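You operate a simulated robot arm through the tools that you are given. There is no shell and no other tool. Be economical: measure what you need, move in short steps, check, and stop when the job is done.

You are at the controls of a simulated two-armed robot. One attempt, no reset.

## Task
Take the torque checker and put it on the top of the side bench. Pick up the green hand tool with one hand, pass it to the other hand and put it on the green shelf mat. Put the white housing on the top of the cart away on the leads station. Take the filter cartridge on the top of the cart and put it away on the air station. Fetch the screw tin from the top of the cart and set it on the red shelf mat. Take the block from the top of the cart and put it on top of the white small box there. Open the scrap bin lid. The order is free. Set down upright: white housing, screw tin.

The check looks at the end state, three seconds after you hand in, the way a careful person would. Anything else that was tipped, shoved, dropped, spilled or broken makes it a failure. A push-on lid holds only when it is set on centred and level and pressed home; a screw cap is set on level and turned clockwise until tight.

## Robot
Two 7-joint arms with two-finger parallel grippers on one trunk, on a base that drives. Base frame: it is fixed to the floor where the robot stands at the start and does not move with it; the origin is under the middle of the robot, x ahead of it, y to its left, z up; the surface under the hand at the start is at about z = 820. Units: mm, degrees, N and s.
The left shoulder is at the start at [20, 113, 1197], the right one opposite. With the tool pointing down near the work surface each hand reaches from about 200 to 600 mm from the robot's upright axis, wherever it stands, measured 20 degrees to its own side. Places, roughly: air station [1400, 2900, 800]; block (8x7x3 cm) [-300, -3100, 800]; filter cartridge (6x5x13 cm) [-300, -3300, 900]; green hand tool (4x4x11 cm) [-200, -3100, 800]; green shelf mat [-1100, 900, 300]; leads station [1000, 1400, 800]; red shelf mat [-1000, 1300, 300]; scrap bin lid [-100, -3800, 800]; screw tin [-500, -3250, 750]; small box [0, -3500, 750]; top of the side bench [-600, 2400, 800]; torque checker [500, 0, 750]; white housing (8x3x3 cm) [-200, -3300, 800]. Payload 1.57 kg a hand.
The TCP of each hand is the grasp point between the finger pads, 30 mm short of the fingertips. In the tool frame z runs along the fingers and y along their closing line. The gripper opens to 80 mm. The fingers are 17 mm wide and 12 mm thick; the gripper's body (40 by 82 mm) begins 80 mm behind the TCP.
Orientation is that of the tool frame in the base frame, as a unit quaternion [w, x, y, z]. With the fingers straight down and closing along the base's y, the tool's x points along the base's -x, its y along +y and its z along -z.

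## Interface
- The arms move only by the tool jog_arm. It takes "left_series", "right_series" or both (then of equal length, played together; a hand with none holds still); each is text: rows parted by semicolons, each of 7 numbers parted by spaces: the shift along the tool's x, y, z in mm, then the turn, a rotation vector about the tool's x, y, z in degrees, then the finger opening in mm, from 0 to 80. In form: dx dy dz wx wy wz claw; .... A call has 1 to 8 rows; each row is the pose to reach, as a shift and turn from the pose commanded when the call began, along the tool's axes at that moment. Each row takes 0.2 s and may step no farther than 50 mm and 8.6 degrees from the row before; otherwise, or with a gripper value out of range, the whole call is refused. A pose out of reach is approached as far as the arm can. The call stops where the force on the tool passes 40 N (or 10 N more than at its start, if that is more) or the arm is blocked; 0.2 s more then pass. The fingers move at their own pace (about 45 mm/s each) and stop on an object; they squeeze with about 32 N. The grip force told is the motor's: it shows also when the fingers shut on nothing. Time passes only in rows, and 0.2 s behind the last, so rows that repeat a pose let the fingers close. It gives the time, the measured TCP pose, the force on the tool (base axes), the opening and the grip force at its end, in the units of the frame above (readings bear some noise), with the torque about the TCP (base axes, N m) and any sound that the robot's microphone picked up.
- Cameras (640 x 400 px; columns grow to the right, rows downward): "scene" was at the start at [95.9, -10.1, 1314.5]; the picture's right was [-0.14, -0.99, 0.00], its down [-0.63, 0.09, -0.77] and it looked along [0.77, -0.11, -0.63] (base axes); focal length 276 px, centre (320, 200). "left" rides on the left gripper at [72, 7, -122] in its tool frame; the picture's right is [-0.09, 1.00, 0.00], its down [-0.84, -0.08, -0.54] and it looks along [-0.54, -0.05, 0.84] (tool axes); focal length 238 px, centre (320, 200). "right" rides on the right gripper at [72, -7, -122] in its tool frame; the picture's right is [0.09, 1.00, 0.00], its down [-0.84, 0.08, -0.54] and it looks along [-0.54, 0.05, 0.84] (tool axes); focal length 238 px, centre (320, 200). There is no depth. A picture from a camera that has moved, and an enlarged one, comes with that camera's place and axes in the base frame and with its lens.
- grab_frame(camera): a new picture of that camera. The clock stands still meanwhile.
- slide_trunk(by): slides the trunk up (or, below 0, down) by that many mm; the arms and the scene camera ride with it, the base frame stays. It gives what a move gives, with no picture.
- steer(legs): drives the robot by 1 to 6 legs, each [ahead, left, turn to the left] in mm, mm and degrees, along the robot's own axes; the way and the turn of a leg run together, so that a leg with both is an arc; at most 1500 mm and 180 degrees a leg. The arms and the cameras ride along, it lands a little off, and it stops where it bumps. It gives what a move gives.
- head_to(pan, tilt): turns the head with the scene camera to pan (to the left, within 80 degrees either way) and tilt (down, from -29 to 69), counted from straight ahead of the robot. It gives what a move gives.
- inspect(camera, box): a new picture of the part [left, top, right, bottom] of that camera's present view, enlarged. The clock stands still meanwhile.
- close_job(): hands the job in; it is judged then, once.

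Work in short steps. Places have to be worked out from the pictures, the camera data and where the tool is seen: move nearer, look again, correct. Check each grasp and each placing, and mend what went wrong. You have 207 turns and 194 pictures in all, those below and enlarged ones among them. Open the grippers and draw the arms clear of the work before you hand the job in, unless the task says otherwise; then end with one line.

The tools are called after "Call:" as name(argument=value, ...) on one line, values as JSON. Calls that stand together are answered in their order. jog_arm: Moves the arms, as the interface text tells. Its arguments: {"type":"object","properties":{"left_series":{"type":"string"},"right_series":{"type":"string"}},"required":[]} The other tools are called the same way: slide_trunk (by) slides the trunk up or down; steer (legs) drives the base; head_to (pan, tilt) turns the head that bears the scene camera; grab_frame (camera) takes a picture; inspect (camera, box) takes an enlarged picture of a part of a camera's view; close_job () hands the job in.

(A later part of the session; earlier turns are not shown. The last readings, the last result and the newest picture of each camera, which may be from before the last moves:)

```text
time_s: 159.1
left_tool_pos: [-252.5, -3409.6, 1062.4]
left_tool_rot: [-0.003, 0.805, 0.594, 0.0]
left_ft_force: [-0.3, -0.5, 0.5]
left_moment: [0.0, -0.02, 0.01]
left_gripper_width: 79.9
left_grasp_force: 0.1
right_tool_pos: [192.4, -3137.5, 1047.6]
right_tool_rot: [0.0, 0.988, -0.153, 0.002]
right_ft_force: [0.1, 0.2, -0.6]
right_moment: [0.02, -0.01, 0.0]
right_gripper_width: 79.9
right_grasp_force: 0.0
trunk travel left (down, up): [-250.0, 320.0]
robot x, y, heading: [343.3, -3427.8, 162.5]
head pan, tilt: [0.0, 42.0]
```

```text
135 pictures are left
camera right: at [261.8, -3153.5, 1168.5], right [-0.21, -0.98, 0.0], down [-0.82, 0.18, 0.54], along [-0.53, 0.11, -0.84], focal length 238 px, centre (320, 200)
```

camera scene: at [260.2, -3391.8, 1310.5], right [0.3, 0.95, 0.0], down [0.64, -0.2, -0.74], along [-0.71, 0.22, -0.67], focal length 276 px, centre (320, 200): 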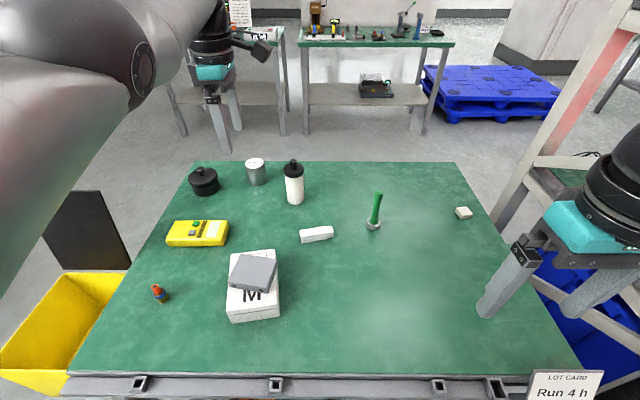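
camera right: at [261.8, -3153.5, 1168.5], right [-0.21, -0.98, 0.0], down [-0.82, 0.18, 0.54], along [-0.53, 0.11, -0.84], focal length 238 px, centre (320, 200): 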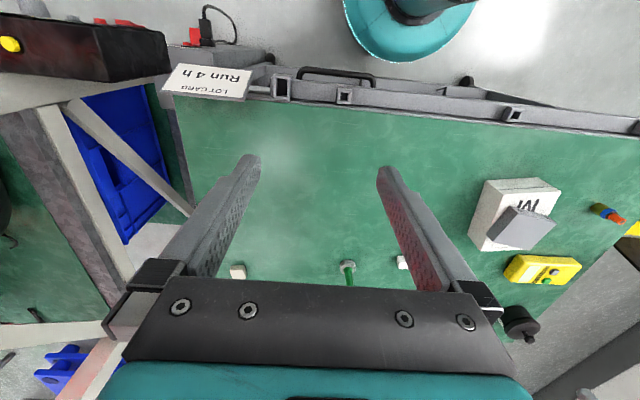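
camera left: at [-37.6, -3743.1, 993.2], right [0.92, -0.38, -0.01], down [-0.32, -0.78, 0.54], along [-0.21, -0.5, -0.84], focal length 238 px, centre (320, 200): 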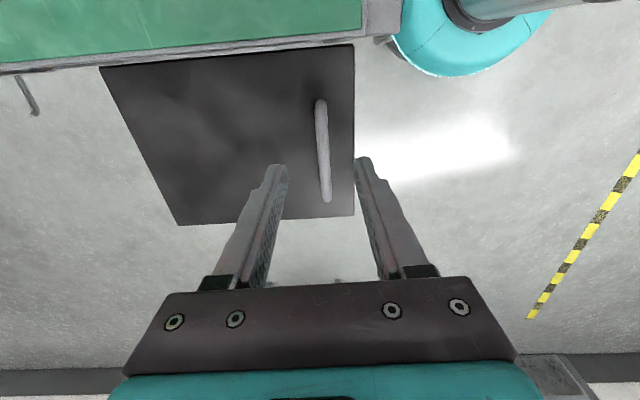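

The left wrist is near a joint limit after its quarter turn. I'll turn it back to neutral and retract it.

Call:
jog_arm(left_series="0 0 0 0 0 8.5 80;0 0 0 0 0 17 80;0 0 0 0 0 25.5 80;0 0 0 0 0 34 80;0 0 0 0 0 42.5 80;0 0 0 0 0 51 80;0 0 0 0 0 59.5 80;0 0 0 0 0 68 80")

Call:
jog_arm(left_series="20 0 0 0 0 8 80;60 0 0 0 0 15 80;105 0 0 0 0 22 80;150 0 0 0 0 22 80;190 0 0 0 0 22 80")

```text
time_s: 160.9
left_tool_pos: [-254.3, -3408.8, 1061.8]
left_tool_rot: [-0.003, 0.999, 0.042, -0.002]
left_ft_force: [0.6, 0.7, -0.5]
left_moment: [-0.02, 0.01, 0.02]
left_gripper_width: 80.0
left_grasp_force: 0.0
right_tool_pos: [190.4, -3137.3, 1046.2]
right_tool_rot: [0.0, 0.988, -0.153, 0.002]
right_ft_force: [0.4, 0.3, 0.3]
right_moment: [0.02, 0.0, 0.03]
right_gripper_width: 80.1
right_grasp_force: 0.1
trunk travel left (down, up): [-250.0, 320.0]
robot x, y, heading: [350.3, -3421.1, 162.3]
head pan, tilt: [0.0, 42.0]
```

```text
time_s: 162.1
left_tool_pos: [-199.0, -3310.1, 1104.9]
left_tool_rot: [-0.001, 0.989, -0.149, -0.002]
left_ft_force: [-0.1, 0.6, -0.7]
left_moment: [-0.02, 0.07, -0.01]
left_gripper_width: 80.1
left_grasp_force: 0.2
left hand out of reach, approached as far as the arm can: row 1, 2, 3, 4, 5
right_tool_pos: [192.7, -3134.6, 1046.4]
right_tool_rot: [0.001, 0.988, -0.153, 0.001]
right_ft_force: [0.5, 1.3, -0.5]
right_moment: [-0.01, 0.07, 0.01]
right_gripper_width: 79.9
right_grasp_force: 0.1
trunk travel left (down, up): [-250.0, 320.0]
robot x, y, heading: [346.0, -3422.4, 162.3]
head pan, tilt: [0.0, 42.0]
```

Call:
jog_arm(left_series="20 -20 20 0 0 0 80;45 -40 40 0 0 0 80;80 -60 50 0 0 0 80")

Call:
grab_frame(camera="scene")

```text
time_s: 162.9
left_tool_pos: [-158.3, -3237.7, 1062.6]
left_tool_rot: [-0.001, 0.989, -0.149, -0.002]
left_ft_force: [0.0, -0.1, -0.2]
left_moment: [0.03, 0.01, 0.0]
left_gripper_width: 79.9
left_grasp_force: 0.0
left hand out of reach, approached as far as the arm can: row 1, 2, 3
right_tool_pos: [191.2, -3137.7, 1046.8]
right_tool_rot: [0.001, 0.988, -0.153, 0.001]
right_ft_force: [-0.6, -0.3, 0.1]
right_moment: [-0.04, 0.02, -0.01]
right_gripper_width: 80.2
right_grasp_force: 0.0
trunk travel left (down, up): [-250.0, 320.0]
robot x, y, heading: [347.4, -3423.3, 162.3]
head pan, tilt: [0.0, 42.0]
```

```text
134 pictures are left
camera scene: at [260.8, -3391.0, 1310.6], right [0.3, 0.95, 0.0], down [0.64, -0.2, -0.74], along [-0.71, 0.22, -0.67], focal length 276 px, centre (320, 200)
```

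scene: 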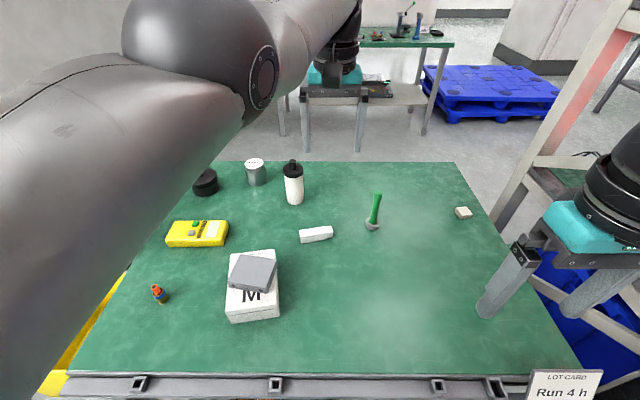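

I moved it the wrong way: tool y is robot-left here. I'll send the hand 200 mm left first, then retract.

Call:
jog_arm(left_series="0 45 0 0 0 0 80;0 90 0 0 0 0 80;0 135 0 0 0 0 80;0 180 0 0 0 0 80;0 215 0 0 0 0 80;30 215 0 0 0 0 80;65 215 0 0 0 0 80;100 215 0 0 0 0 80")

```text
time_s: 164.7
left_tool_pos: [-258.8, -3431.3, 1067.6]
left_tool_rot: [-0.002, 0.989, -0.149, -0.002]
left_ft_force: [-0.9, -0.6, -0.2]
left_moment: [0.01, -0.01, -0.03]
left_gripper_width: 80.0
left_grasp_force: 0.2
left hand out of reach, approached as far as the arm can: row 1, 2, 3, 4, 5, 6, 7, 8
right_tool_pos: [190.5, -3137.3, 1046.2]
right_tool_rot: [-0.001, 0.988, -0.153, 0.0]
right_ft_force: [1.6, 0.6, -0.2]
right_moment: [-0.01, 0.0, 0.01]
right_gripper_width: 79.8
right_grasp_force: 0.0
trunk travel left (down, up): [-250.0, 320.0]
robot x, y, heading: [346.6, -3421.0, 162.5]
head pan, tilt: [0.0, 42.0]
```

The left arm seems stuck near full stretch. I'll try raising it, to let the elbow bend.

Call:
jog_arm(left_series="0 0 -40 0 0 0 80;0 0 -80 0 0 0 80;0 0 -120 0 0 0 80;30 0 -150 0 0 0 80;70 0 -150 0 0 0 80;110 0 -150 0 0 0 80;150 0 -150 0 0 0 80;190 0 -150 0 0 0 80")

Call:
grab_frame(camera="scene")

```text
time_s: 166.5
left_tool_pos: [-218.5, -3454.1, 1219.5]
left_tool_rot: [-0.001, 0.989, -0.15, -0.004]
left_ft_force: [0.4, -0.5, -0.4]
left_moment: [0.0, 0.02, -0.01]
left_gripper_width: 79.9
left_grasp_force: 0.1
left hand out of reach, approached as far as the arm can: row 1, 2, 3, 4, 5, 6, 7, 8
right_tool_pos: [191.2, -3137.5, 1047.2]
right_tool_rot: [0.0, 0.988, -0.153, 0.002]
right_ft_force: [-0.3, -0.1, -1.3]
right_moment: [0.01, 0.01, 0.04]
right_gripper_width: 79.8
right_grasp_force: 0.2
trunk travel left (down, up): [-250.0, 320.0]
robot x, y, heading: [349.0, -3429.1, 162.5]
head pan, tilt: [0.0, 42.0]
```

```text
133 pictures are left
camera scene: at [260.3, -3391.8, 1310.6], right [0.3, 0.95, 0.0], down [0.64, -0.2, -0.74], along [-0.71, 0.22, -0.67], focal length 276 px, centre (320, 200)
```

scene: 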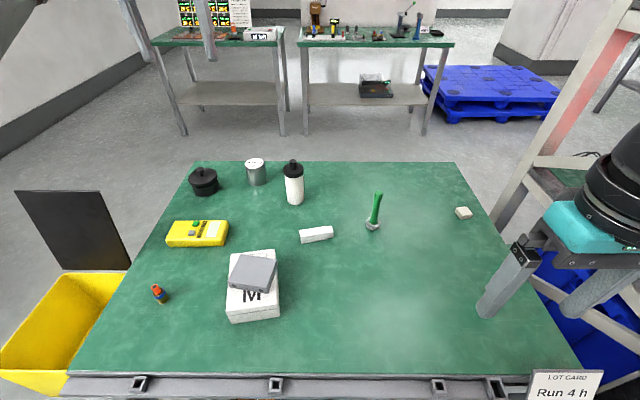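

The elbow looks straightened into a limit. I'll push outward slightly and then retract along the arm's line.

Call:
jog_arm(left_series="-45 8 -19 0 0 0 80;-90 16 -38 0 0 0 80;-45 8 -19 0 0 0 80;0 0 0 0 0 0 80;45 -8 19 0 0 0 80;90 -16 38 0 0 0 80;135 -24 57 0 0 0 80;180 -32 76 0 0 0 80")

```text
time_s: 168.3
left_tool_pos: [-219.3, -3454.5, 1219.2]
left_tool_rot: [-0.002, 0.989, -0.148, -0.002]
left_ft_force: [0.1, 0.6, 0.6]
left_moment: [0.02, 0.01, 0.04]
left_gripper_width: 79.9
left_grasp_force: 0.0
left hand out of reach, approached as far as the arm can: row 1, 2, 3, 5, 6, 7, 8
right_tool_pos: [191.7, -3136.4, 1047.1]
right_tool_rot: [0.0, 0.988, -0.154, 0.001]
right_ft_force: [-0.4, -0.2, 0.0]
right_moment: [0.02, -0.02, -0.02]
right_gripper_width: 80.2
right_grasp_force: 0.0
trunk travel left (down, up): [-250.0, 320.0]
robot x, y, heading: [349.2, -3422.6, 162.6]
head pan, tilt: [0.0, 42.0]
```

I'll try swinging the hand far left and turning it outward, which should bring the elbow round, then retract.

Call:
jog_arm(left_series="0 40 0 0 0 8 80;0 80 0 0 0 16 80;20 120 0 0 0 24 80;40 160 0 0 0 32 80;65 195 0 0 0 40 80;90 225 0 0 0 45 80;120 250 0 0 0 45 80;150 275 0 0 0 45 80")

Call:
head_to(pan=50, tilt=30)

Call:
grab_frame(camera="scene")

```text
time_s: 170.1
left_tool_pos: [-159.8, -3756.0, 1223.2]
left_tool_rot: [0.0, 0.857, -0.515, -0.002]
left_ft_force: [0.1, 1.7, 0.5]
left_moment: [-0.16, 0.0, -0.01]
left_gripper_width: 79.7
left_grasp_force: 0.0
left hand out of reach, approached as far as the arm can: row 2, 5, 6, 7
right_tool_pos: [190.4, -3134.0, 1045.8]
right_tool_rot: [0.002, 0.988, -0.153, 0.002]
right_ft_force: [-1.0, 0.8, 0.3]
right_moment: [-0.1, -0.03, 0.0]
right_gripper_width: 79.9
right_grasp_force: 0.0
trunk travel left (down, up): [-250.0, 320.0]
robot x, y, heading: [351.1, -3421.4, 162.3]
head pan, tilt: [0.0, 42.0]
```

```text
time_s: 171.3
left_tool_pos: [-159.1, -3761.2, 1222.5]
left_tool_rot: [-0.002, 0.858, -0.513, -0.004]
left_ft_force: [-0.3, -0.7, 0.4]
left_moment: [-0.03, -0.02, -0.01]
left_gripper_width: 80.1
left_grasp_force: 0.1
right_tool_pos: [190.4, -3138.0, 1048.2]
right_tool_rot: [0.001, 0.988, -0.153, 0.001]
right_ft_force: [0.7, -0.7, 0.8]
right_moment: [-0.01, 0.01, 0.01]
right_gripper_width: 80.1
right_grasp_force: 0.0
trunk travel left (down, up): [-250.0, 320.0]
robot x, y, heading: [349.1, -3419.4, 162.5]
head pan, tilt: [50.0, 30.0]
```

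```text
132 pictures are left
camera scene: at [263.6, -3465.3, 1328.9], right [-0.54, 0.84, 0.0], down [0.42, 0.27, -0.87], along [-0.73, -0.46, -0.5], focal length 276 px, centre (320, 200)
```

scene: 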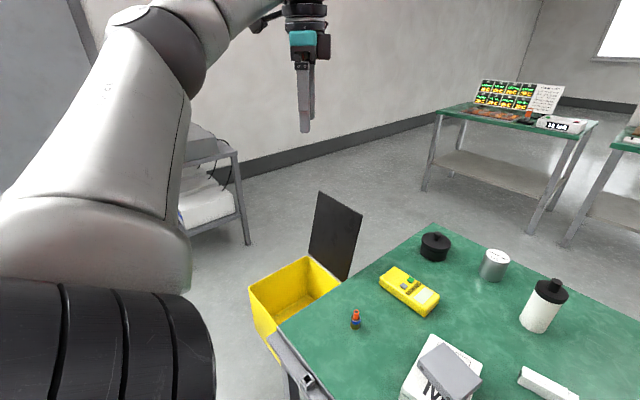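

The elbow is freed, since the last rows were reachable. I'll bring the hand back to its neutral pose in front.

Call:
jog_arm(left_series="0 0 40 0 0 -6 80;-25 -18 70 0 0 -12 80;-55 -40 95 0 0 -18 80;-85 -61 120 0 0 -24 80;-115 -82 140 0 0 -30 80;-145 -104 155 0 0 -36 80;-175 -125 165 0 0 -42 80;-205 -146 170 0 0 -45 80")

Call:
head_to(pan=0, tilt=42)

Call:
grab_frame(camera="scene")

```text
time_s: 173.1
left_tool_pos: [-126.5, -3508.4, 1050.0]
left_tool_rot: [-0.003, 0.989, -0.148, -0.002]
left_ft_force: [-0.5, 0.0, 0.7]
left_moment: [-0.03, -0.01, -0.03]
left_gripper_width: 79.8
left_grasp_force: 0.0
right_tool_pos: [190.6, -3136.6, 1047.4]
right_tool_rot: [0.001, 0.988, -0.153, 0.001]
right_ft_force: [0.3, 0.1, -0.2]
right_moment: [0.0, 0.02, 0.01]
right_gripper_width: 80.1
right_grasp_force: 0.1
trunk travel left (down, up): [-250.0, 320.0]
robot x, y, heading: [350.4, -3422.3, 162.2]
head pan, tilt: [50.0, 30.0]
```

```text
time_s: 174.2
left_tool_pos: [-126.8, -3509.3, 1049.6]
left_tool_rot: [-0.002, 0.989, -0.148, -0.002]
left_ft_force: [0.2, -0.6, -1.0]
left_moment: [0.01, 0.0, 0.0]
left_gripper_width: 79.9
left_grasp_force: 0.1
right_tool_pos: [191.2, -3137.0, 1047.4]
right_tool_rot: [0.0, 0.988, -0.153, 0.001]
right_ft_force: [-0.3, 0.8, -1.2]
right_moment: [0.0, 0.0, -0.03]
right_gripper_width: 80.0
right_grasp_force: 0.1
trunk travel left (down, up): [-250.0, 320.0]
robot x, y, heading: [347.4, -3419.7, 162.5]
head pan, tilt: [0.0, 42.0]
```

```text
131 pictures are left
camera scene: at [260.2, -3391.8, 1310.6], right [0.3, 0.95, 0.0], down [0.64, -0.2, -0.74], along [-0.71, 0.22, -0.67], focal length 276 px, centre (320, 200)
```

scene: 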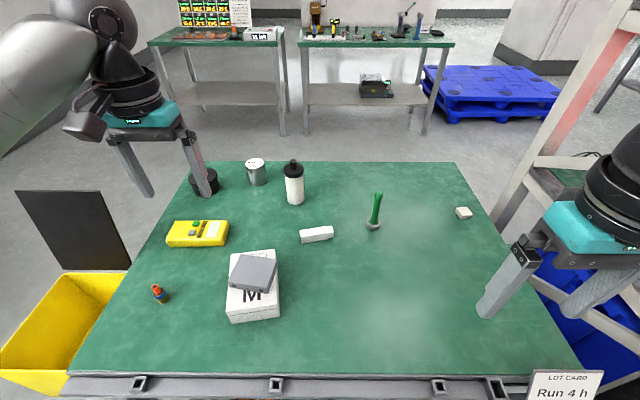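

The left arm is back to normal. Now the right hand: the green tool is about 560 ahead and 129 right, near full reach. So I'll approach with the fingers pitched 30° forward, first to a looking pose.

Call:
jog_arm(right_series="-35 15 0 0 -5 0 80;-70 30 10 0 -10 0 80;-105 45 20 0 -15 0 80;-140 60 30 0 -20 0 80;-175 76 35 0 -25 0 80;-205 90 40 0 -30 0 80")

Call:
grab_frame(camera="right")

Call:
grab_frame(camera="scene")

```text
time_s: 175.7
left_tool_pos: [-127.1, -3509.6, 1049.3]
left_tool_rot: [-0.001, 0.989, -0.148, -0.002]
left_ft_force: [0.2, -0.3, 0.8]
left_moment: [0.03, -0.04, 0.0]
left_gripper_width: 80.1
left_grasp_force: 0.1
right_tool_pos: [-32.7, -3162.2, 1007.0]
right_tool_rot: [-0.039, 0.955, -0.148, -0.256]
right_ft_force: [0.2, -0.5, 0.3]
right_moment: [0.01, 0.0, 0.0]
right_gripper_width: 80.1
right_grasp_force: 0.1
trunk travel left (down, up): [-250.0, 320.0]
robot x, y, heading: [351.7, -3422.3, 162.3]
head pan, tilt: [0.0, 42.0]
```

```text
130 pictures are left
camera right: at [86.6, -3193.8, 1075.6], right [-0.22, -0.97, -0.05], down [-0.46, 0.06, 0.89], along [-0.86, 0.22, -0.46], focal length 238 px, centre (320, 200)
```

right: 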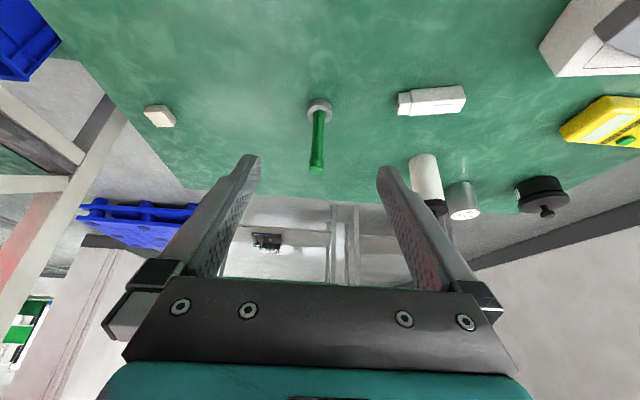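

```text
129 pictures are left
camera scene: at [260.0, -3391.9, 1310.6], right [0.3, 0.95, 0.0], down [0.64, -0.2, -0.74], along [-0.71, 0.22, -0.67], focal length 276 px, centre (320, 200)
```

scene: 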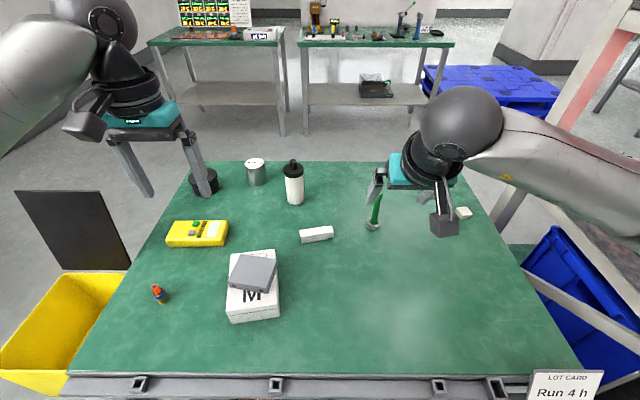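

The tool's base is at [-144, -3128] and its handle top at z≈907. I'll align the right hand and advance along the fingers to hold the upper handle.

Call:
jog_arm(right_series="-20 1 30 0 0 0 60;-42 1 65 0 0 0 60;-42 1 100 0 0 0 60;-42 1 130 0 0 0 60")

Call:
grab_frame(camera="right")

Call:
inspect(camera="scene", box=[310, 140, 470, 260])

```text
time_s: 176.7
left_tool_pos: [-127.6, -3509.5, 1050.0]
left_tool_rot: [-0.002, 0.989, -0.149, -0.002]
left_ft_force: [0.4, 0.1, -0.4]
left_moment: [0.02, -0.01, -0.03]
left_gripper_width: 80.0
left_grasp_force: 0.0
right_tool_pos: [-125.7, -3133.3, 915.8]
right_tool_rot: [-0.04, 0.955, -0.148, -0.256]
right_ft_force: [-0.5, -0.2, -0.1]
right_moment: [-0.01, -0.02, 0.01]
right_gripper_width: 60.2
right_grasp_force: 0.1
trunk travel left (down, up): [-250.0, 320.0]
robot x, y, heading: [347.6, -3417.8, 162.4]
head pan, tilt: [0.0, 42.0]
```

```text
128 pictures are left
camera right: at [-7.6, -3164.5, 985.0], right [-0.22, -0.97, -0.05], down [-0.46, 0.06, 0.89], along [-0.86, 0.22, -0.46], focal length 238 px, centre (320, 200)
```

right: 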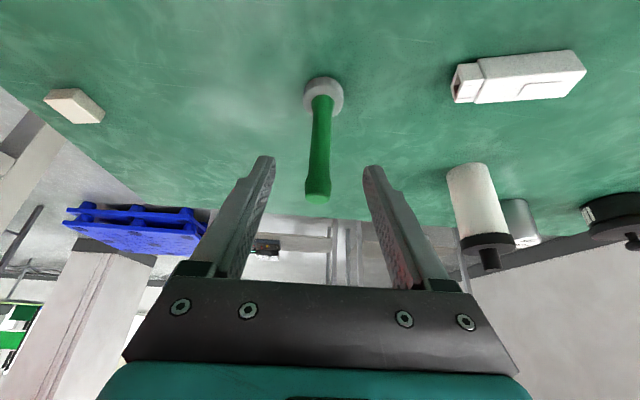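

```text
3.33 times, centred on (390, 200) of scene
camera zoom: at [260.1, -3391.7, 1310.6], right [0.3, 0.95, 0.0], down [0.64, -0.2, -0.74], along [-0.71, 0.22, -0.67], focal length 920 px, centre (87, 200)
```

zoom: 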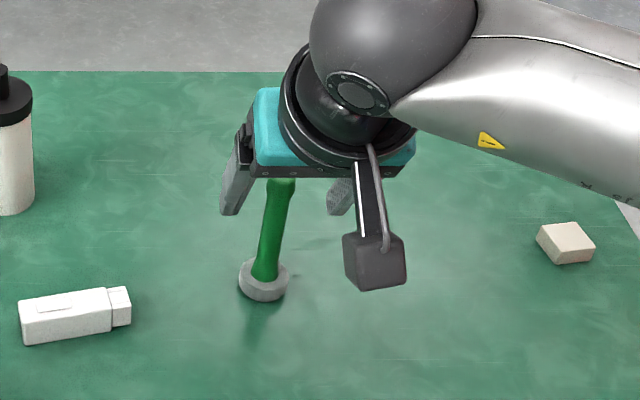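

Well centred. I'll advance 32 mm and close on the handle.

Call:
jog_arm(right_series="0 0 20 0 0 0 60;0 0 32 0 0 0 60;0 0 32 0 0 0 35;0 0 32 0 0 0 10;0 0 32 0 0 0 5;0 0 32 0 0 0 5")

Call:
grab_frame(camera="right")

```text
time_s: 178.1
left_tool_pos: [-127.0, -3510.1, 1048.8]
left_tool_rot: [-0.003, 0.989, -0.15, -0.003]
left_ft_force: [0.1, -0.4, -0.6]
left_moment: [-0.02, 0.0, -0.02]
left_gripper_width: 79.9
left_grasp_force: 0.1
right_tool_pos: [-142.6, -3126.5, 885.2]
right_tool_rot: [-0.039, 0.955, -0.148, -0.254]
right_ft_force: [0.8, -0.2, -0.5]
right_moment: [-0.01, 0.0, 0.0]
right_gripper_width: 16.3
right_grasp_force: 24.2
trunk travel left (down, up): [-250.0, 320.0]
robot x, y, heading: [346.3, -3424.5, 162.4]
head pan, tilt: [0.0, 42.0]
```

```text
126 pictures are left
camera right: at [-22.1, -3158.8, 955.8], right [-0.22, -0.97, -0.05], down [-0.46, 0.06, 0.89], along [-0.86, 0.22, -0.46], focal length 238 px, centre (320, 200)
```

right: 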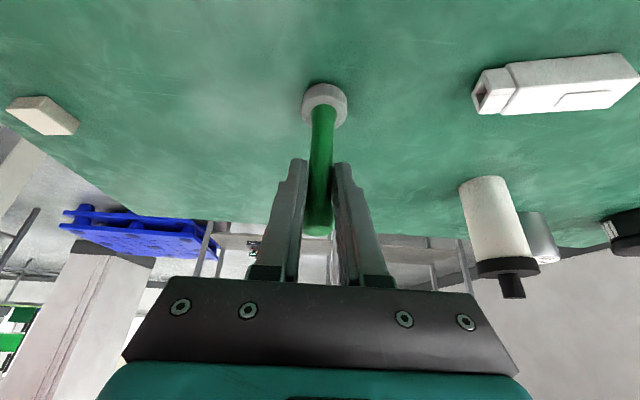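

The tool is gripped at 16 mm. I'll lift it and bring it in front of me while yawing the left hand inward for the handover.

Call:
jog_arm(right_series="-22.5 0 -39 0 0 0 5;-45 0 -78 0 0 0 5;-65 0 -112 0 0 0 5;-38 20 -145 0 0 0 5;-22 36 -178 0 0 0 5;4 55 -213 0 0 0 5;24 66 -239 0 0 0 5;36 72 -252 0 0 0 5", left_series="0 0 0 0 0 7.5 80;0 0 0 0 0 15 80;0 0 0 0 0 22.5 80;0 0 0 0 0 30 80;0 0 0 0 0 37.5 80;0 0 0 0 0 45 80;0 0 0 0 0 52.5 80;0 0 0 0 0 60 80")

Call:
grab_frame(camera="scene")

```text
time_s: 179.8
left_tool_pos: [-126.2, -3508.3, 1052.3]
left_tool_rot: [0.0, 0.782, -0.624, -0.003]
left_ft_force: [-1.3, -0.5, -0.1]
left_moment: [0.01, -0.01, 0.01]
left_gripper_width: 80.2
left_grasp_force: 0.0
right_tool_pos: [-15.7, -3240.5, 1086.6]
right_tool_rot: [-0.039, 0.955, -0.149, -0.255]
right_ft_force: [-0.3, 0.5, -0.2]
right_moment: [0.01, 0.0, 0.01]
right_gripper_width: 16.1
right_grasp_force: 32.0
trunk travel left (down, up): [-250.0, 320.0]
robot x, y, heading: [346.0, -3421.3, 162.4]
head pan, tilt: [0.0, 42.0]
```

```text
125 pictures are left
camera scene: at [260.3, -3391.8, 1310.6], right [0.3, 0.95, 0.0], down [0.64, -0.2, -0.74], along [-0.71, 0.22, -0.67], focal length 276 px, centre (320, 200)
```

scene: 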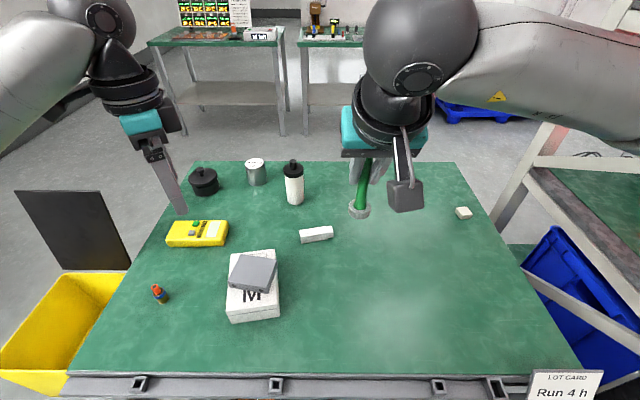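

The tool hangs upright in the right hand. I'll pitch the left hand by 60° and bring it to a pre-grasp 100 mm from the lower handle.

Call:
jog_arm(left_series="-18 -20 -5 0 -7.5 0 70;-37 -41 -10 0 -15 0 60;-56 -62 -15 0 -22.5 0 55;-74 -82 -20 0 -30 0 50;-93 -103 -25 0 -37.5 0 50;-112 -124 -30 0 -45 0 50;-130 -145 -35 0 -52.5 0 50;-149 -165 -39 0 -60 0 50")

Call:
grab_frame(camera="left")

Call:
grab_frame(camera="scene")

```text
time_s: 181.7
left_tool_pos: [2.3, -3325.7, 1090.9]
left_tool_rot: [-0.313, 0.675, -0.539, -0.394]
left_ft_force: [0.4, -0.4, 0.8]
left_moment: [-0.02, 0.01, -0.01]
left_gripper_width: 50.0
left_grasp_force: 0.0
right_tool_pos: [-15.1, -3240.1, 1086.8]
right_tool_rot: [-0.04, 0.955, -0.148, -0.255]
right_ft_force: [0.3, -0.7, -0.5]
right_moment: [-0.01, 0.01, -0.03]
right_gripper_width: 16.5
right_grasp_force: 31.6
trunk travel left (down, up): [-250.0, 320.0]
robot x, y, heading: [350.7, -3420.9, 162.4]
head pan, tilt: [0.0, 42.0]
```

```text
124 pictures are left
camera left: at [26.9, -3463.4, 1088.6], right [-0.98, -0.18, 0.08], down [0.09, -0.04, 0.99], along [-0.17, 0.98, 0.06], focal length 238 px, centre (320, 200)
```

left: 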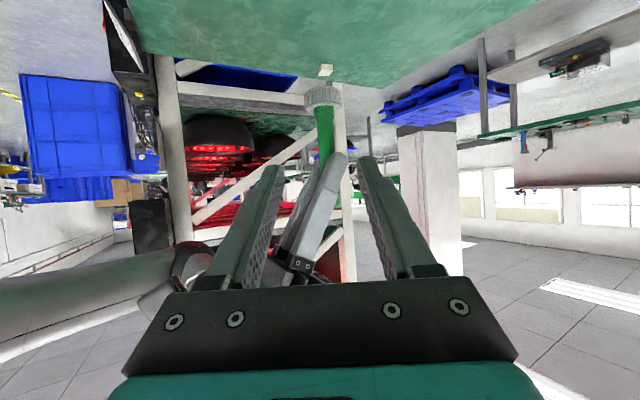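

```text
123 pictures are left
camera scene: at [260.3, -3391.6, 1310.6], right [0.3, 0.95, 0.0], down [0.64, -0.2, -0.74], along [-0.71, 0.22, -0.67], focal length 276 px, centre (320, 200)
```

scene: 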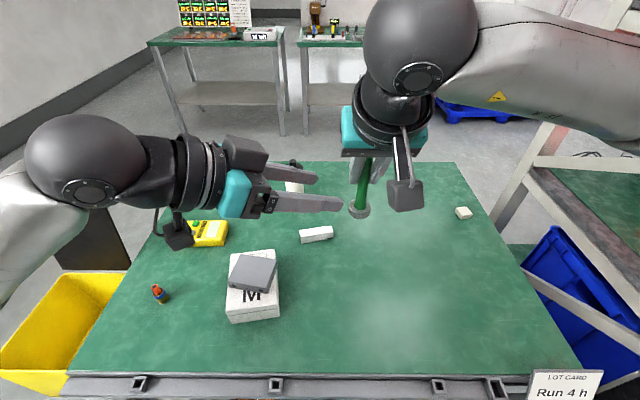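

The handle lies between the left fingers' line. I'll advance 100 mm and close the left hand on the lower handle.

Call:
jog_arm(left_series="0 3 35 0 0 0 50;0 3 70 0 0 0 50;0 3 90 0 0 0 50;0 3 100 0 0 0 50")

Call:
grab_frame(camera="left")

Call:
inspect(camera="scene", box=[280, 120, 440, 240])

```text
time_s: 182.7
left_tool_pos: [-19.4, -3240.6, 1040.8]
left_tool_rot: [-0.311, 0.676, -0.539, -0.393]
left_ft_force: [0.3, -0.7, 1.1]
left_moment: [-0.02, 0.0, 0.01]
left_gripper_width: 50.0
left_grasp_force: 0.0
right_tool_pos: [-16.1, -3240.5, 1086.1]
right_tool_rot: [-0.04, 0.955, -0.148, -0.255]
right_ft_force: [-0.8, 0.6, -0.5]
right_moment: [0.0, 0.02, -0.01]
right_gripper_width: 16.5
right_grasp_force: 31.9
trunk travel left (down, up): [-250.0, 320.0]
robot x, y, heading: [352.3, -3420.5, 162.4]
head pan, tilt: [0.0, 42.0]
```

```text
122 pictures are left
camera left: at [4.6, -3379.3, 1038.4], right [-0.98, -0.18, 0.08], down [0.09, -0.04, 1.0], along [-0.17, 0.98, 0.05], focal length 238 px, centre (320, 200)
```

left: 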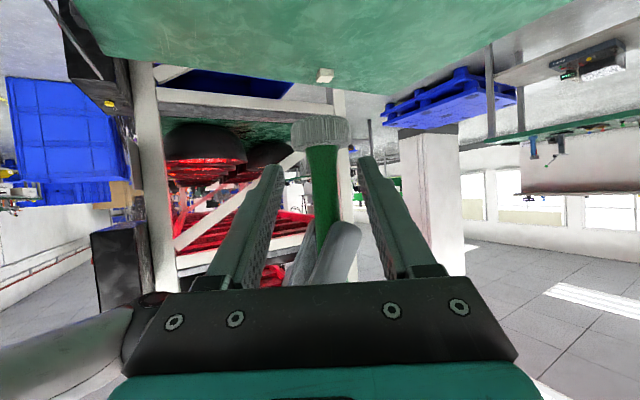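

```text
3.33 times, centred on (360, 180) of scene
camera zoom: at [260.2, -3391.6, 1310.6], right [0.3, 0.95, 0.0], down [0.64, -0.2, -0.74], along [-0.71, 0.22, -0.67], focal length 920 px, centre (187, 267)
```

zoom: 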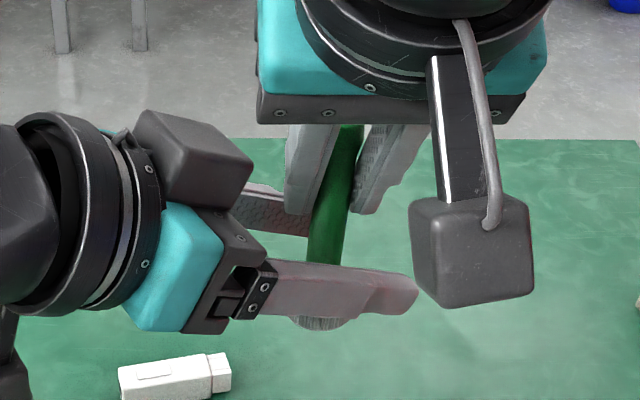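

The handle is between the left fingers. Closing the left hand.

Call:
jog_arm(left_series="0 0 0 0 0 0 35;0 0 0 0 0 0 20;0 0 0 0 0 0 5;0 0 0 0 0 0 5;0 0 0 0 0 0 5")

```text
time_s: 183.8
left_tool_pos: [-22.6, -3242.6, 1039.8]
left_tool_rot: [-0.311, 0.677, -0.539, -0.393]
left_ft_force: [-18.6, -2.1, -6.0]
left_moment: [0.18, -0.36, -0.24]
left_gripper_width: 21.2
left_grasp_force: 8.7
right_tool_pos: [-15.2, -3240.2, 1086.6]
right_tool_rot: [-0.04, 0.955, -0.148, -0.253]
right_ft_force: [18.2, 1.0, 5.1]
right_moment: [-0.05, -0.45, 0.25]
right_gripper_width: 16.4
right_grasp_force: 31.4
trunk travel left (down, up): [-250.0, 320.0]
robot x, y, heading: [349.1, -3421.4, 162.4]
head pan, tilt: [0.0, 42.0]
```

The -x finger touched first. I'll shift the left hand about 4 mm that way and let it finish closing.

Call:
jog_arm(left_series="0 2 0 0 0 0 5;0 4 0 0 0 0 5;0 5 0 0 0 0 5;0 5 0 0 0 0 5")

```text
time_s: 184.8
left_tool_pos: [-24.1, -3243.0, 1040.5]
left_tool_rot: [-0.313, 0.676, -0.54, -0.393]
left_ft_force: [-6.2, -0.1, -6.3]
left_moment: [0.15, -0.22, -0.16]
left_gripper_width: 18.1
left_grasp_force: 7.6
right_tool_pos: [-15.8, -3240.9, 1087.2]
right_tool_rot: [-0.037, 0.955, -0.147, -0.256]
right_ft_force: [7.4, 0.6, 5.7]
right_moment: [-0.18, -0.09, 0.12]
right_gripper_width: 16.4
right_grasp_force: 32.1
trunk travel left (down, up): [-250.0, 320.0]
robot x, y, heading: [348.2, -3422.7, 162.5]
head pan, tilt: [0.0, 42.0]
```

Call:
jog_arm(left_series="0 1.5 0 0 0 0 0;0 2.5 0 0 0 0 0;0 2.5 0 0 0 0 0;0 2.5 0 0 0 0 0")

Call:
grab_frame(camera="left")

```text
time_s: 185.8
left_tool_pos: [-26.4, -3243.4, 1041.4]
left_tool_rot: [-0.315, 0.674, -0.541, -0.392]
left_ft_force: [15.3, -3.2, -2.7]
left_moment: [0.05, -0.1, -0.33]
left_gripper_width: 16.3
left_grasp_force: 30.9
right_tool_pos: [-16.7, -3240.3, 1086.9]
right_tool_rot: [-0.039, 0.954, -0.149, -0.257]
right_ft_force: [-15.3, 2.3, 1.9]
right_moment: [0.08, 0.82, 0.25]
right_gripper_width: 16.3
right_grasp_force: 31.9
trunk travel left (down, up): [-250.0, 320.0]
robot x, y, heading: [347.6, -3424.1, 162.5]
head pan, tilt: [0.0, 42.0]
```

```text
120 pictures are left
camera left: at [-2.3, -3380.8, 1039.4], right [-0.98, -0.17, 0.08], down [0.09, -0.04, 1.0], along [-0.17, 0.98, 0.05], focal length 238 px, centre (320, 200)
```

left: 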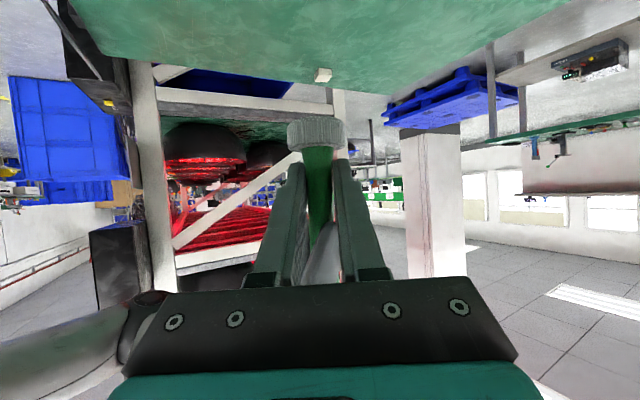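

Both hands hold the tool now. I'll open the right hand and withdraw it back along its fingers.

Call:
jog_arm(right_series="0 0 0 0 0 0 25;0 0 0 0 0 0 45;0 0 0 0 0 0 60;0 0 -30 0 0 0 60;0 0 -70 0 0 0 60;0 0 -110 0 0 0 80;0 -40 -130 0 0 0 80;0 -80 -130 0 0 0 80")

Call:
grab_frame(camera="scene")

```text
time_s: 187.7
left_tool_pos: [-27.5, -3242.8, 1040.5]
left_tool_rot: [-0.312, 0.676, -0.54, -0.393]
left_ft_force: [0.9, 0.1, -0.3]
left_moment: [-0.01, -0.01, 0.0]
left_gripper_width: 15.3
left_grasp_force: 31.1
right_tool_pos: [68.9, -3181.4, 1202.9]
right_tool_rot: [-0.039, 0.955, -0.148, -0.254]
right_ft_force: [0.4, -0.1, -0.1]
right_moment: [-0.03, 0.0, 0.0]
right_gripper_width: 79.9
right_grasp_force: 0.0
trunk travel left (down, up): [-250.0, 320.0]
robot x, y, heading: [348.1, -3420.7, 162.5]
head pan, tilt: [0.0, 42.0]
```

```text
119 pictures are left
camera scene: at [260.6, -3391.1, 1310.6], right [0.3, 0.95, 0.0], down [0.64, -0.2, -0.74], along [-0.71, 0.22, -0.67], focal length 276 px, centre (320, 200)
```

scene: 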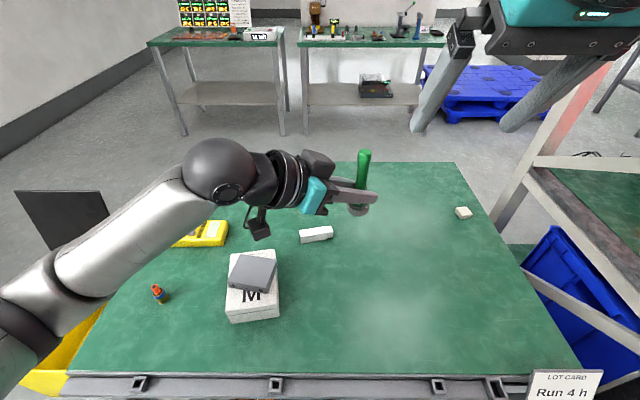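

The handover is done. I'll swing the left hand back to point forward on its own side so the right hand can fetch the housing.

Call:
jog_arm(left_series="11 25 -24 -6.5 0 -3.75 0;22 51 -48 -13 0 -7.5 0;33 76 -73 -19.5 0 -11.25 0;44 102 -97 -26 0 -15 0;56 127 -121 -32.5 0 -18.75 0;67 153 -145 -39 0 -22.5 0;78 178 -170 -45.5 0 -26.25 0;89 204 -194 -52 0 -30 0")

Call:
grab_frame(camera="scene")

```text
time_s: 189.4
left_tool_pos: [-176.9, -3494.9, 1061.5]
left_tool_rot: [-0.075, 0.855, -0.126, -0.497]
left_ft_force: [0.0, 0.1, -0.5]
left_moment: [-0.01, -0.02, 0.05]
left_gripper_width: 15.0
left_grasp_force: 31.0
right_tool_pos: [68.4, -3182.5, 1202.5]
right_tool_rot: [-0.039, 0.955, -0.148, -0.255]
right_ft_force: [-0.5, 0.1, -0.7]
right_moment: [0.01, 0.02, -0.02]
right_gripper_width: 80.0
right_grasp_force: 0.0
trunk travel left (down, up): [-250.0, 320.0]
robot x, y, heading: [349.5, -3420.1, 162.4]
head pan, tilt: [0.0, 42.0]
```

```text
118 pictures are left
camera scene: at [260.1, -3391.8, 1310.6], right [0.3, 0.95, 0.0], down [0.64, -0.2, -0.74], along [-0.71, 0.22, -0.67], focal length 276 px, centre (320, 200)
```

scene: 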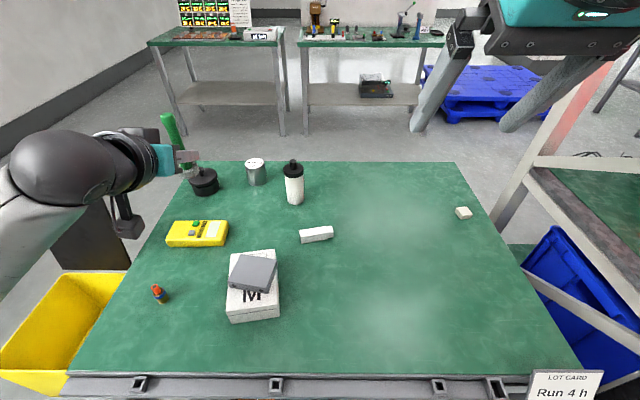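

The tool is safe on the left. To fetch the housing comfortably with the right hand, I'll shift the robot 130 mm left and 30 mm ahead.

Call:
steer(legs=[[30, 130, 0]])

Call:
jog_arm(right_series="0 0 0 0 7.5 0 80;0 0 0 0 15 0 80;0 0 0 0 22.5 0 80;0 0 0 0 30 0 80")

Call:
grab_frame(camera="scene")

```text
time_s: 190.8
left_tool_pos: [-246.5, -3611.9, 1061.2]
left_tool_rot: [-0.074, 0.856, -0.125, -0.497]
left_ft_force: [0.0, 0.7, -0.6]
left_moment: [0.03, -0.01, -0.03]
left_gripper_width: 15.3
left_grasp_force: 31.2
right_tool_pos: [0.6, -3298.2, 1201.8]
right_tool_rot: [-0.039, 0.955, -0.146, -0.255]
right_ft_force: [0.6, -0.5, 0.4]
right_moment: [0.04, -0.04, -0.03]
right_gripper_width: 80.1
right_grasp_force: 0.0
trunk travel left (down, up): [-250.0, 320.0]
robot x, y, heading: [277.0, -3534.6, 162.7]
head pan, tilt: [0.0, 42.0]
```

```text
time_s: 191.8
left_tool_pos: [-244.9, -3610.7, 1062.6]
left_tool_rot: [-0.074, 0.856, -0.126, -0.496]
left_ft_force: [-1.4, 0.1, -0.2]
left_moment: [0.0, -0.03, 0.0]
left_gripper_width: 15.0
left_grasp_force: 31.2
right_tool_pos: [-1.1, -3297.4, 1201.2]
right_tool_rot: [0.0, 0.988, -0.151, 0.003]
right_ft_force: [0.5, 0.0, -0.1]
right_moment: [-0.01, 0.02, 0.03]
right_gripper_width: 80.0
right_grasp_force: 0.0
trunk travel left (down, up): [-250.0, 320.0]
robot x, y, heading: [283.9, -3535.2, 162.8]
head pan, tilt: [0.0, 42.0]
```

```text
117 pictures are left
camera scene: at [192.4, -3506.7, 1310.6], right [0.3, 0.95, 0.0], down [0.64, -0.2, -0.74], along [-0.71, 0.22, -0.67], focal length 276 px, centre (320, 200)
```

scene: 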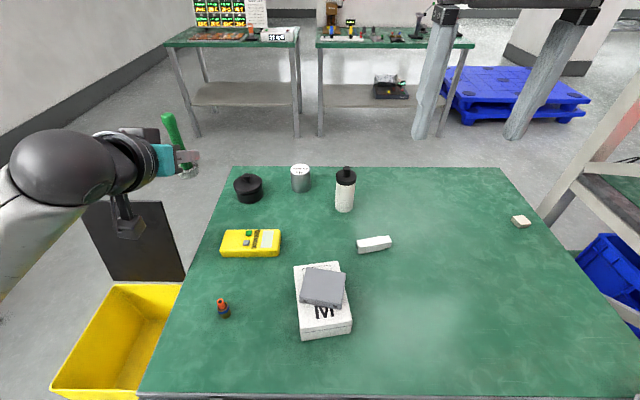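

The housing is 493 ahead and 120 right. I'll bring the right hand above it while turning it to close across the housing's width.

Call:
jog_arm(right_series="-19 2 31 0 0 8.5 80;-38 5 62 0 0 17 75;-57 7 93 0 0 25.5 70;-76 10 124 0 0 34 65;-95 12 155 0 0 42.5 60;-114 15 186 0 0 51 60;-133 17 217 0 0 59.5 60;-152 20 250 0 0 68 60")

Call:
grab_frame(camera="right")

```text
time_s: 193.6
left_tool_pos: [-245.6, -3611.5, 1061.2]
left_tool_rot: [-0.076, 0.855, -0.127, -0.497]
left_ft_force: [0.2, -0.8, -0.2]
left_moment: [0.04, -0.06, 0.02]
left_gripper_width: 15.4
left_grasp_force: 30.9
right_tool_pos: [-152.7, -3271.0, 952.6]
right_tool_rot: [-0.001, 0.734, -0.68, 0.003]
right_ft_force: [-0.4, -0.2, -0.3]
right_moment: [0.01, 0.01, 0.0]
right_gripper_width: 60.2
right_grasp_force: 0.1
trunk travel left (down, up): [-250.0, 320.0]
robot x, y, heading: [280.3, -3531.9, 162.8]
head pan, tilt: [0.0, 42.0]
```

```text
116 pictures are left
camera right: at [-140.7, -3343.5, 1073.6], right [-0.99, -0.17, 0.0], down [-0.14, 0.83, 0.54], along [-0.09, 0.53, -0.84], focal length 238 px, centre (320, 200)
```

right: 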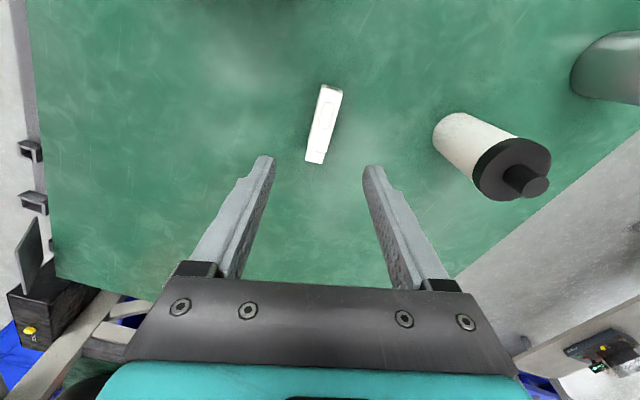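

Turning 6.5° more, centring, and lowering to grip the housing.

Call:
jog_arm(right_series="3.8 2.6 40 0 0 6.5 60;3.8 2.6 80 0 0 6.5 60")

Call:
grab_frame(camera="right")

```text
time_s: 194.2
left_tool_pos: [-245.5, -3610.5, 1061.0]
left_tool_rot: [-0.075, 0.855, -0.126, -0.497]
left_ft_force: [-0.9, 0.7, -0.2]
left_moment: [0.04, 0.01, -0.01]
left_gripper_width: 15.4
left_grasp_force: 30.5
right_tool_pos: [-155.7, -3275.9, 871.7]
right_tool_rot: [0.0, -0.695, 0.719, -0.001]
right_ft_force: [0.1, 0.0, 1.2]
right_moment: [-0.02, 0.02, -0.03]
right_gripper_width: 60.2
right_grasp_force: 0.0
trunk travel left (down, up): [-250.0, 320.0]
robot x, y, heading: [281.8, -3536.2, 162.6]
head pan, tilt: [0.0, 42.0]
```

```text
115 pictures are left
camera right: at [-150.8, -3348.1, 993.3], right [-1.0, -0.06, 0.0], down [-0.05, 0.84, 0.54], along [-0.03, 0.54, -0.84], focal length 238 px, centre (320, 200)
```

right: 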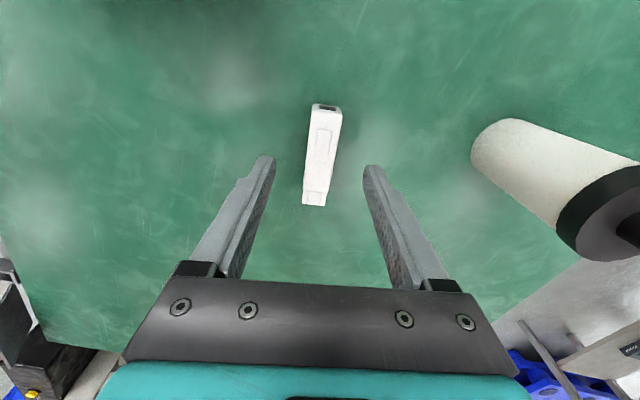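

Well aligned. Lowering and closing.

Call:
jog_arm(right_series="0 0 20 0 0 1.5 60;0 0 37 0 0 1.5 60;0 0 37 0 0 1.5 40;0 0 37 0 0 1.5 20;0 0 37 0 0 1.5 10;0 0 37 0 0 1.5 10")

Call:
grab_frame(camera="right")

```text
time_s: 195.6
left_tool_pos: [-246.8, -3611.8, 1061.7]
left_tool_rot: [-0.074, 0.856, -0.126, -0.496]
left_ft_force: [-0.5, 0.1, -1.3]
left_moment: [0.02, 0.01, -0.02]
left_gripper_width: 15.4
left_grasp_force: 31.4
right_tool_pos: [-152.8, -3276.4, 833.5]
right_tool_rot: [0.0, -0.686, 0.728, -0.002]
right_ft_force: [-1.0, 0.2, 1.9]
right_moment: [-0.02, 0.02, -0.05]
right_gripper_width: 21.0
right_grasp_force: 26.3
trunk travel left (down, up): [-250.0, 320.0]
robot x, y, heading: [283.0, -3536.0, 162.8]
head pan, tilt: [0.0, 42.0]
```

```text
114 pictures are left
camera right: at [-149.4, -3349.2, 955.9], right [-1.0, -0.03, 0.0], down [-0.03, 0.84, 0.54], along [-0.02, 0.54, -0.84], focal length 238 px, centre (320, 200)
```

right: 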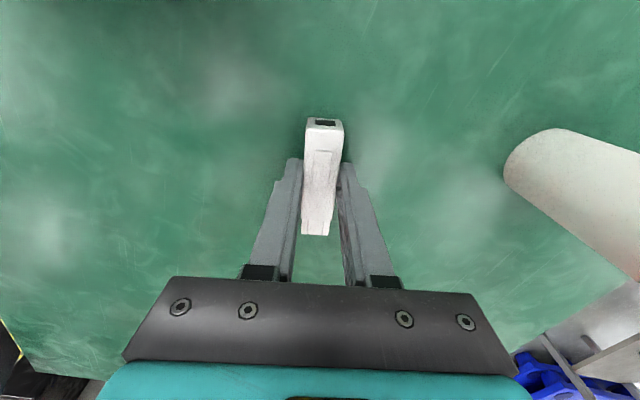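

The housing is gripped at 21 mm. I'll lift it and pull it in, then drive back the known way around.

Call:
jog_arm(right_series="0 0 -40 0 0 0 10;0 0 -85 0 0 0 10;0 0 -130 0 0 0 10;0 0 -175 0 0 0 10;0 0 -210 0 0 0 10")

Call:
steer(legs=[[-130, 0, 0], [0, 0, 89.7], [1010, 0, 0], [0, 0, -90]])

Call:
grab_frame(camera="scene")

```text
time_s: 196.8
left_tool_pos: [-245.0, -3611.1, 1062.2]
left_tool_rot: [-0.075, 0.855, -0.126, -0.497]
left_ft_force: [-0.3, -0.1, -0.6]
left_moment: [0.0, 0.05, 0.02]
left_gripper_width: 15.4
left_grasp_force: 31.5
right_tool_pos: [-153.2, -3273.8, 1045.3]
right_tool_rot: [0.0, -0.686, 0.728, -0.002]
right_ft_force: [-0.4, -0.4, -0.2]
right_moment: [0.04, -0.01, 0.02]
right_gripper_width: 20.8
right_grasp_force: 32.1
trunk travel left (down, up): [-250.0, 320.0]
robot x, y, heading: [279.1, -3537.8, 162.5]
head pan, tilt: [0.0, 42.0]
```

```text
time_s: 210.5
left_tool_pos: [-436.6, -4632.4, 1061.3]
left_tool_rot: [-0.07, 0.857, -0.117, -0.497]
left_ft_force: [0.7, -0.1, -0.5]
left_moment: [0.02, -0.03, 0.01]
left_gripper_width: 15.8
left_grasp_force: 30.9
right_tool_pos: [-351.7, -4294.7, 1046.9]
right_tool_rot: [0.0, -0.694, 0.72, -0.002]
right_ft_force: [0.1, -0.2, -1.0]
right_moment: [0.0, 0.01, -0.03]
right_gripper_width: 20.6
right_grasp_force: 31.5
trunk travel left (down, up): [-250.0, 320.0]
robot x, y, heading: [91.2, -4546.4, 163.7]
head pan, tilt: [0.0, 42.0]
```

```text
113 pictures are left
camera scene: at [-0.1, -4518.6, 1310.6], right [0.28, 0.96, 0.0], down [0.64, -0.19, -0.74], along [-0.71, 0.21, -0.67], focal length 276 px, centre (320, 200)
```

scene: 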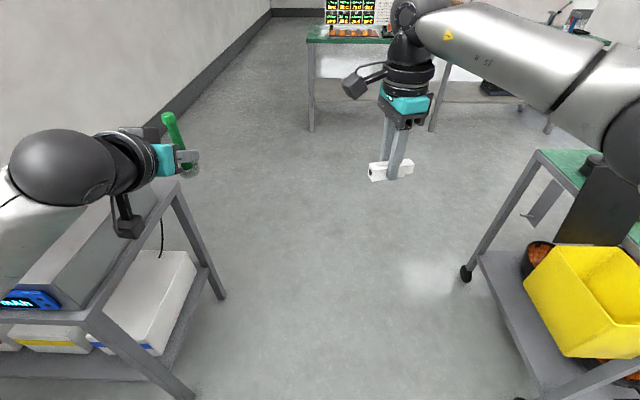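

The passage is clear on both sides. I'll nudge right, drive through and turn up the aisle.

Call:
steer(legs=[[0, -70, -1.2], [900, 0, 0], [880, 0, 0], [0, 0, -90]])

Call:
head_to(pan=0, tilt=25)

Call:
grab_frame(camera="scene")

```text
time_s: 223.9
left_tool_pos: [-1698.1, -3438.5, 1061.1]
left_tool_rot: [0.401, -0.525, 0.686, 0.305]
left_ft_force: [0.3, 0.6, -1.9]
left_moment: [-0.02, -0.02, 0.01]
left_gripper_width: 15.3
left_grasp_force: 31.3
right_tool_pos: [-1358.6, -3520.6, 1044.5]
right_tool_rot: [0.0, 0.016, 1.0, -0.001]
right_ft_force: [0.1, -0.2, -0.1]
right_moment: [0.01, 0.02, -0.01]
right_gripper_width: 20.7
right_grasp_force: 31.9
trunk travel left (down, up): [-250.0, 320.0]
robot x, y, heading: [-1607.1, -3958.9, 74.4]
head pan, tilt: [0.0, 42.0]
```

```text
time_s: 224.7
left_tool_pos: [-1697.8, -3437.8, 1061.5]
left_tool_rot: [0.4, -0.525, 0.687, 0.304]
left_ft_force: [-0.2, 0.0, -0.8]
left_moment: [0.02, 0.01, -0.02]
left_gripper_width: 15.3
left_grasp_force: 31.0
right_tool_pos: [-1358.8, -3519.0, 1045.6]
right_tool_rot: [0.0, 0.015, 1.0, -0.001]
right_ft_force: [0.0, -0.1, 0.5]
right_moment: [-0.01, 0.01, -0.03]
right_gripper_width: 20.8
right_grasp_force: 32.4
trunk travel left (down, up): [-250.0, 320.0]
robot x, y, heading: [-1607.7, -3961.3, 74.2]
head pan, tilt: [0.0, 25.0]
```

```text
112 pictures are left
camera scene: at [-1578.8, -3861.7, 1336.8], right [0.96, -0.27, 0.0], down [-0.11, -0.41, -0.91], along [0.24, 0.87, -0.42], focal length 276 px, centre (320, 200)
```

scene: 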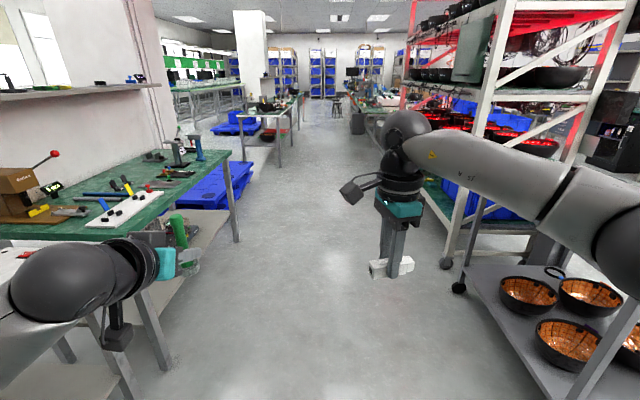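

The aisle is clear. I'll drive up to the leads station area.

Call:
steer(legs=[[0, 0, -1.7], [1440, 0, 0], [1440, 0, 0], [1440, 0, 0], [1250, 0, 0]])

Call:
head_to(pan=-40, tilt=28)

Call:
grab_frame(camera="scene")

```text
time_s: 251.7
left_tool_pos: [45.2, 1882.2, 1060.6]
left_tool_rot: [0.41, -0.502, 0.704, 0.291]
left_ft_force: [-0.3, 1.3, -0.1]
left_moment: [-0.01, 0.01, 0.02]
left_gripper_width: 15.2
left_grasp_force: 30.9
right_tool_pos: [378.9, 1778.4, 1045.8]
right_tool_rot: [-0.001, 0.048, 0.999, 0.0]
right_ft_force: [-0.3, -0.9, -0.9]
right_moment: [0.0, 0.0, -0.01]
right_gripper_width: 21.0
right_grasp_force: 32.3
trunk travel left (down, up): [-250.0, 320.0]
robot x, y, heading: [101.0, 1355.8, 70.5]
head pan, tilt: [0.0, 25.0]
```

```text
time_s: 252.8
left_tool_pos: [45.9, 1881.9, 1062.1]
left_tool_rot: [0.409, -0.503, 0.704, 0.291]
left_ft_force: [0.1, -0.3, -0.1]
left_moment: [-0.02, 0.01, 0.01]
left_gripper_width: 15.3
left_grasp_force: 31.1
right_tool_pos: [379.1, 1776.9, 1045.5]
right_tool_rot: [0.0, 0.049, 0.999, 0.0]
right_ft_force: [0.9, 1.2, 0.4]
right_moment: [-0.02, -0.01, -0.01]
right_gripper_width: 20.8
right_grasp_force: 31.9
trunk travel left (down, up): [-250.0, 320.0]
robot x, y, heading: [99.1, 1355.5, 70.6]
head pan, tilt: [-40.0, 28.0]
```

```text
111 pictures are left
camera scene: at [183.4, 1411.4, 1332.0], right [0.51, -0.86, 0.0], down [-0.4, -0.24, -0.88], along [0.76, 0.45, -0.47], focal length 276 px, centre (320, 200)
```

scene: 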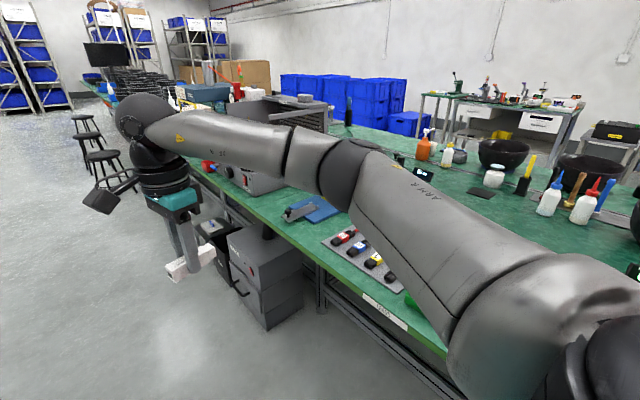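

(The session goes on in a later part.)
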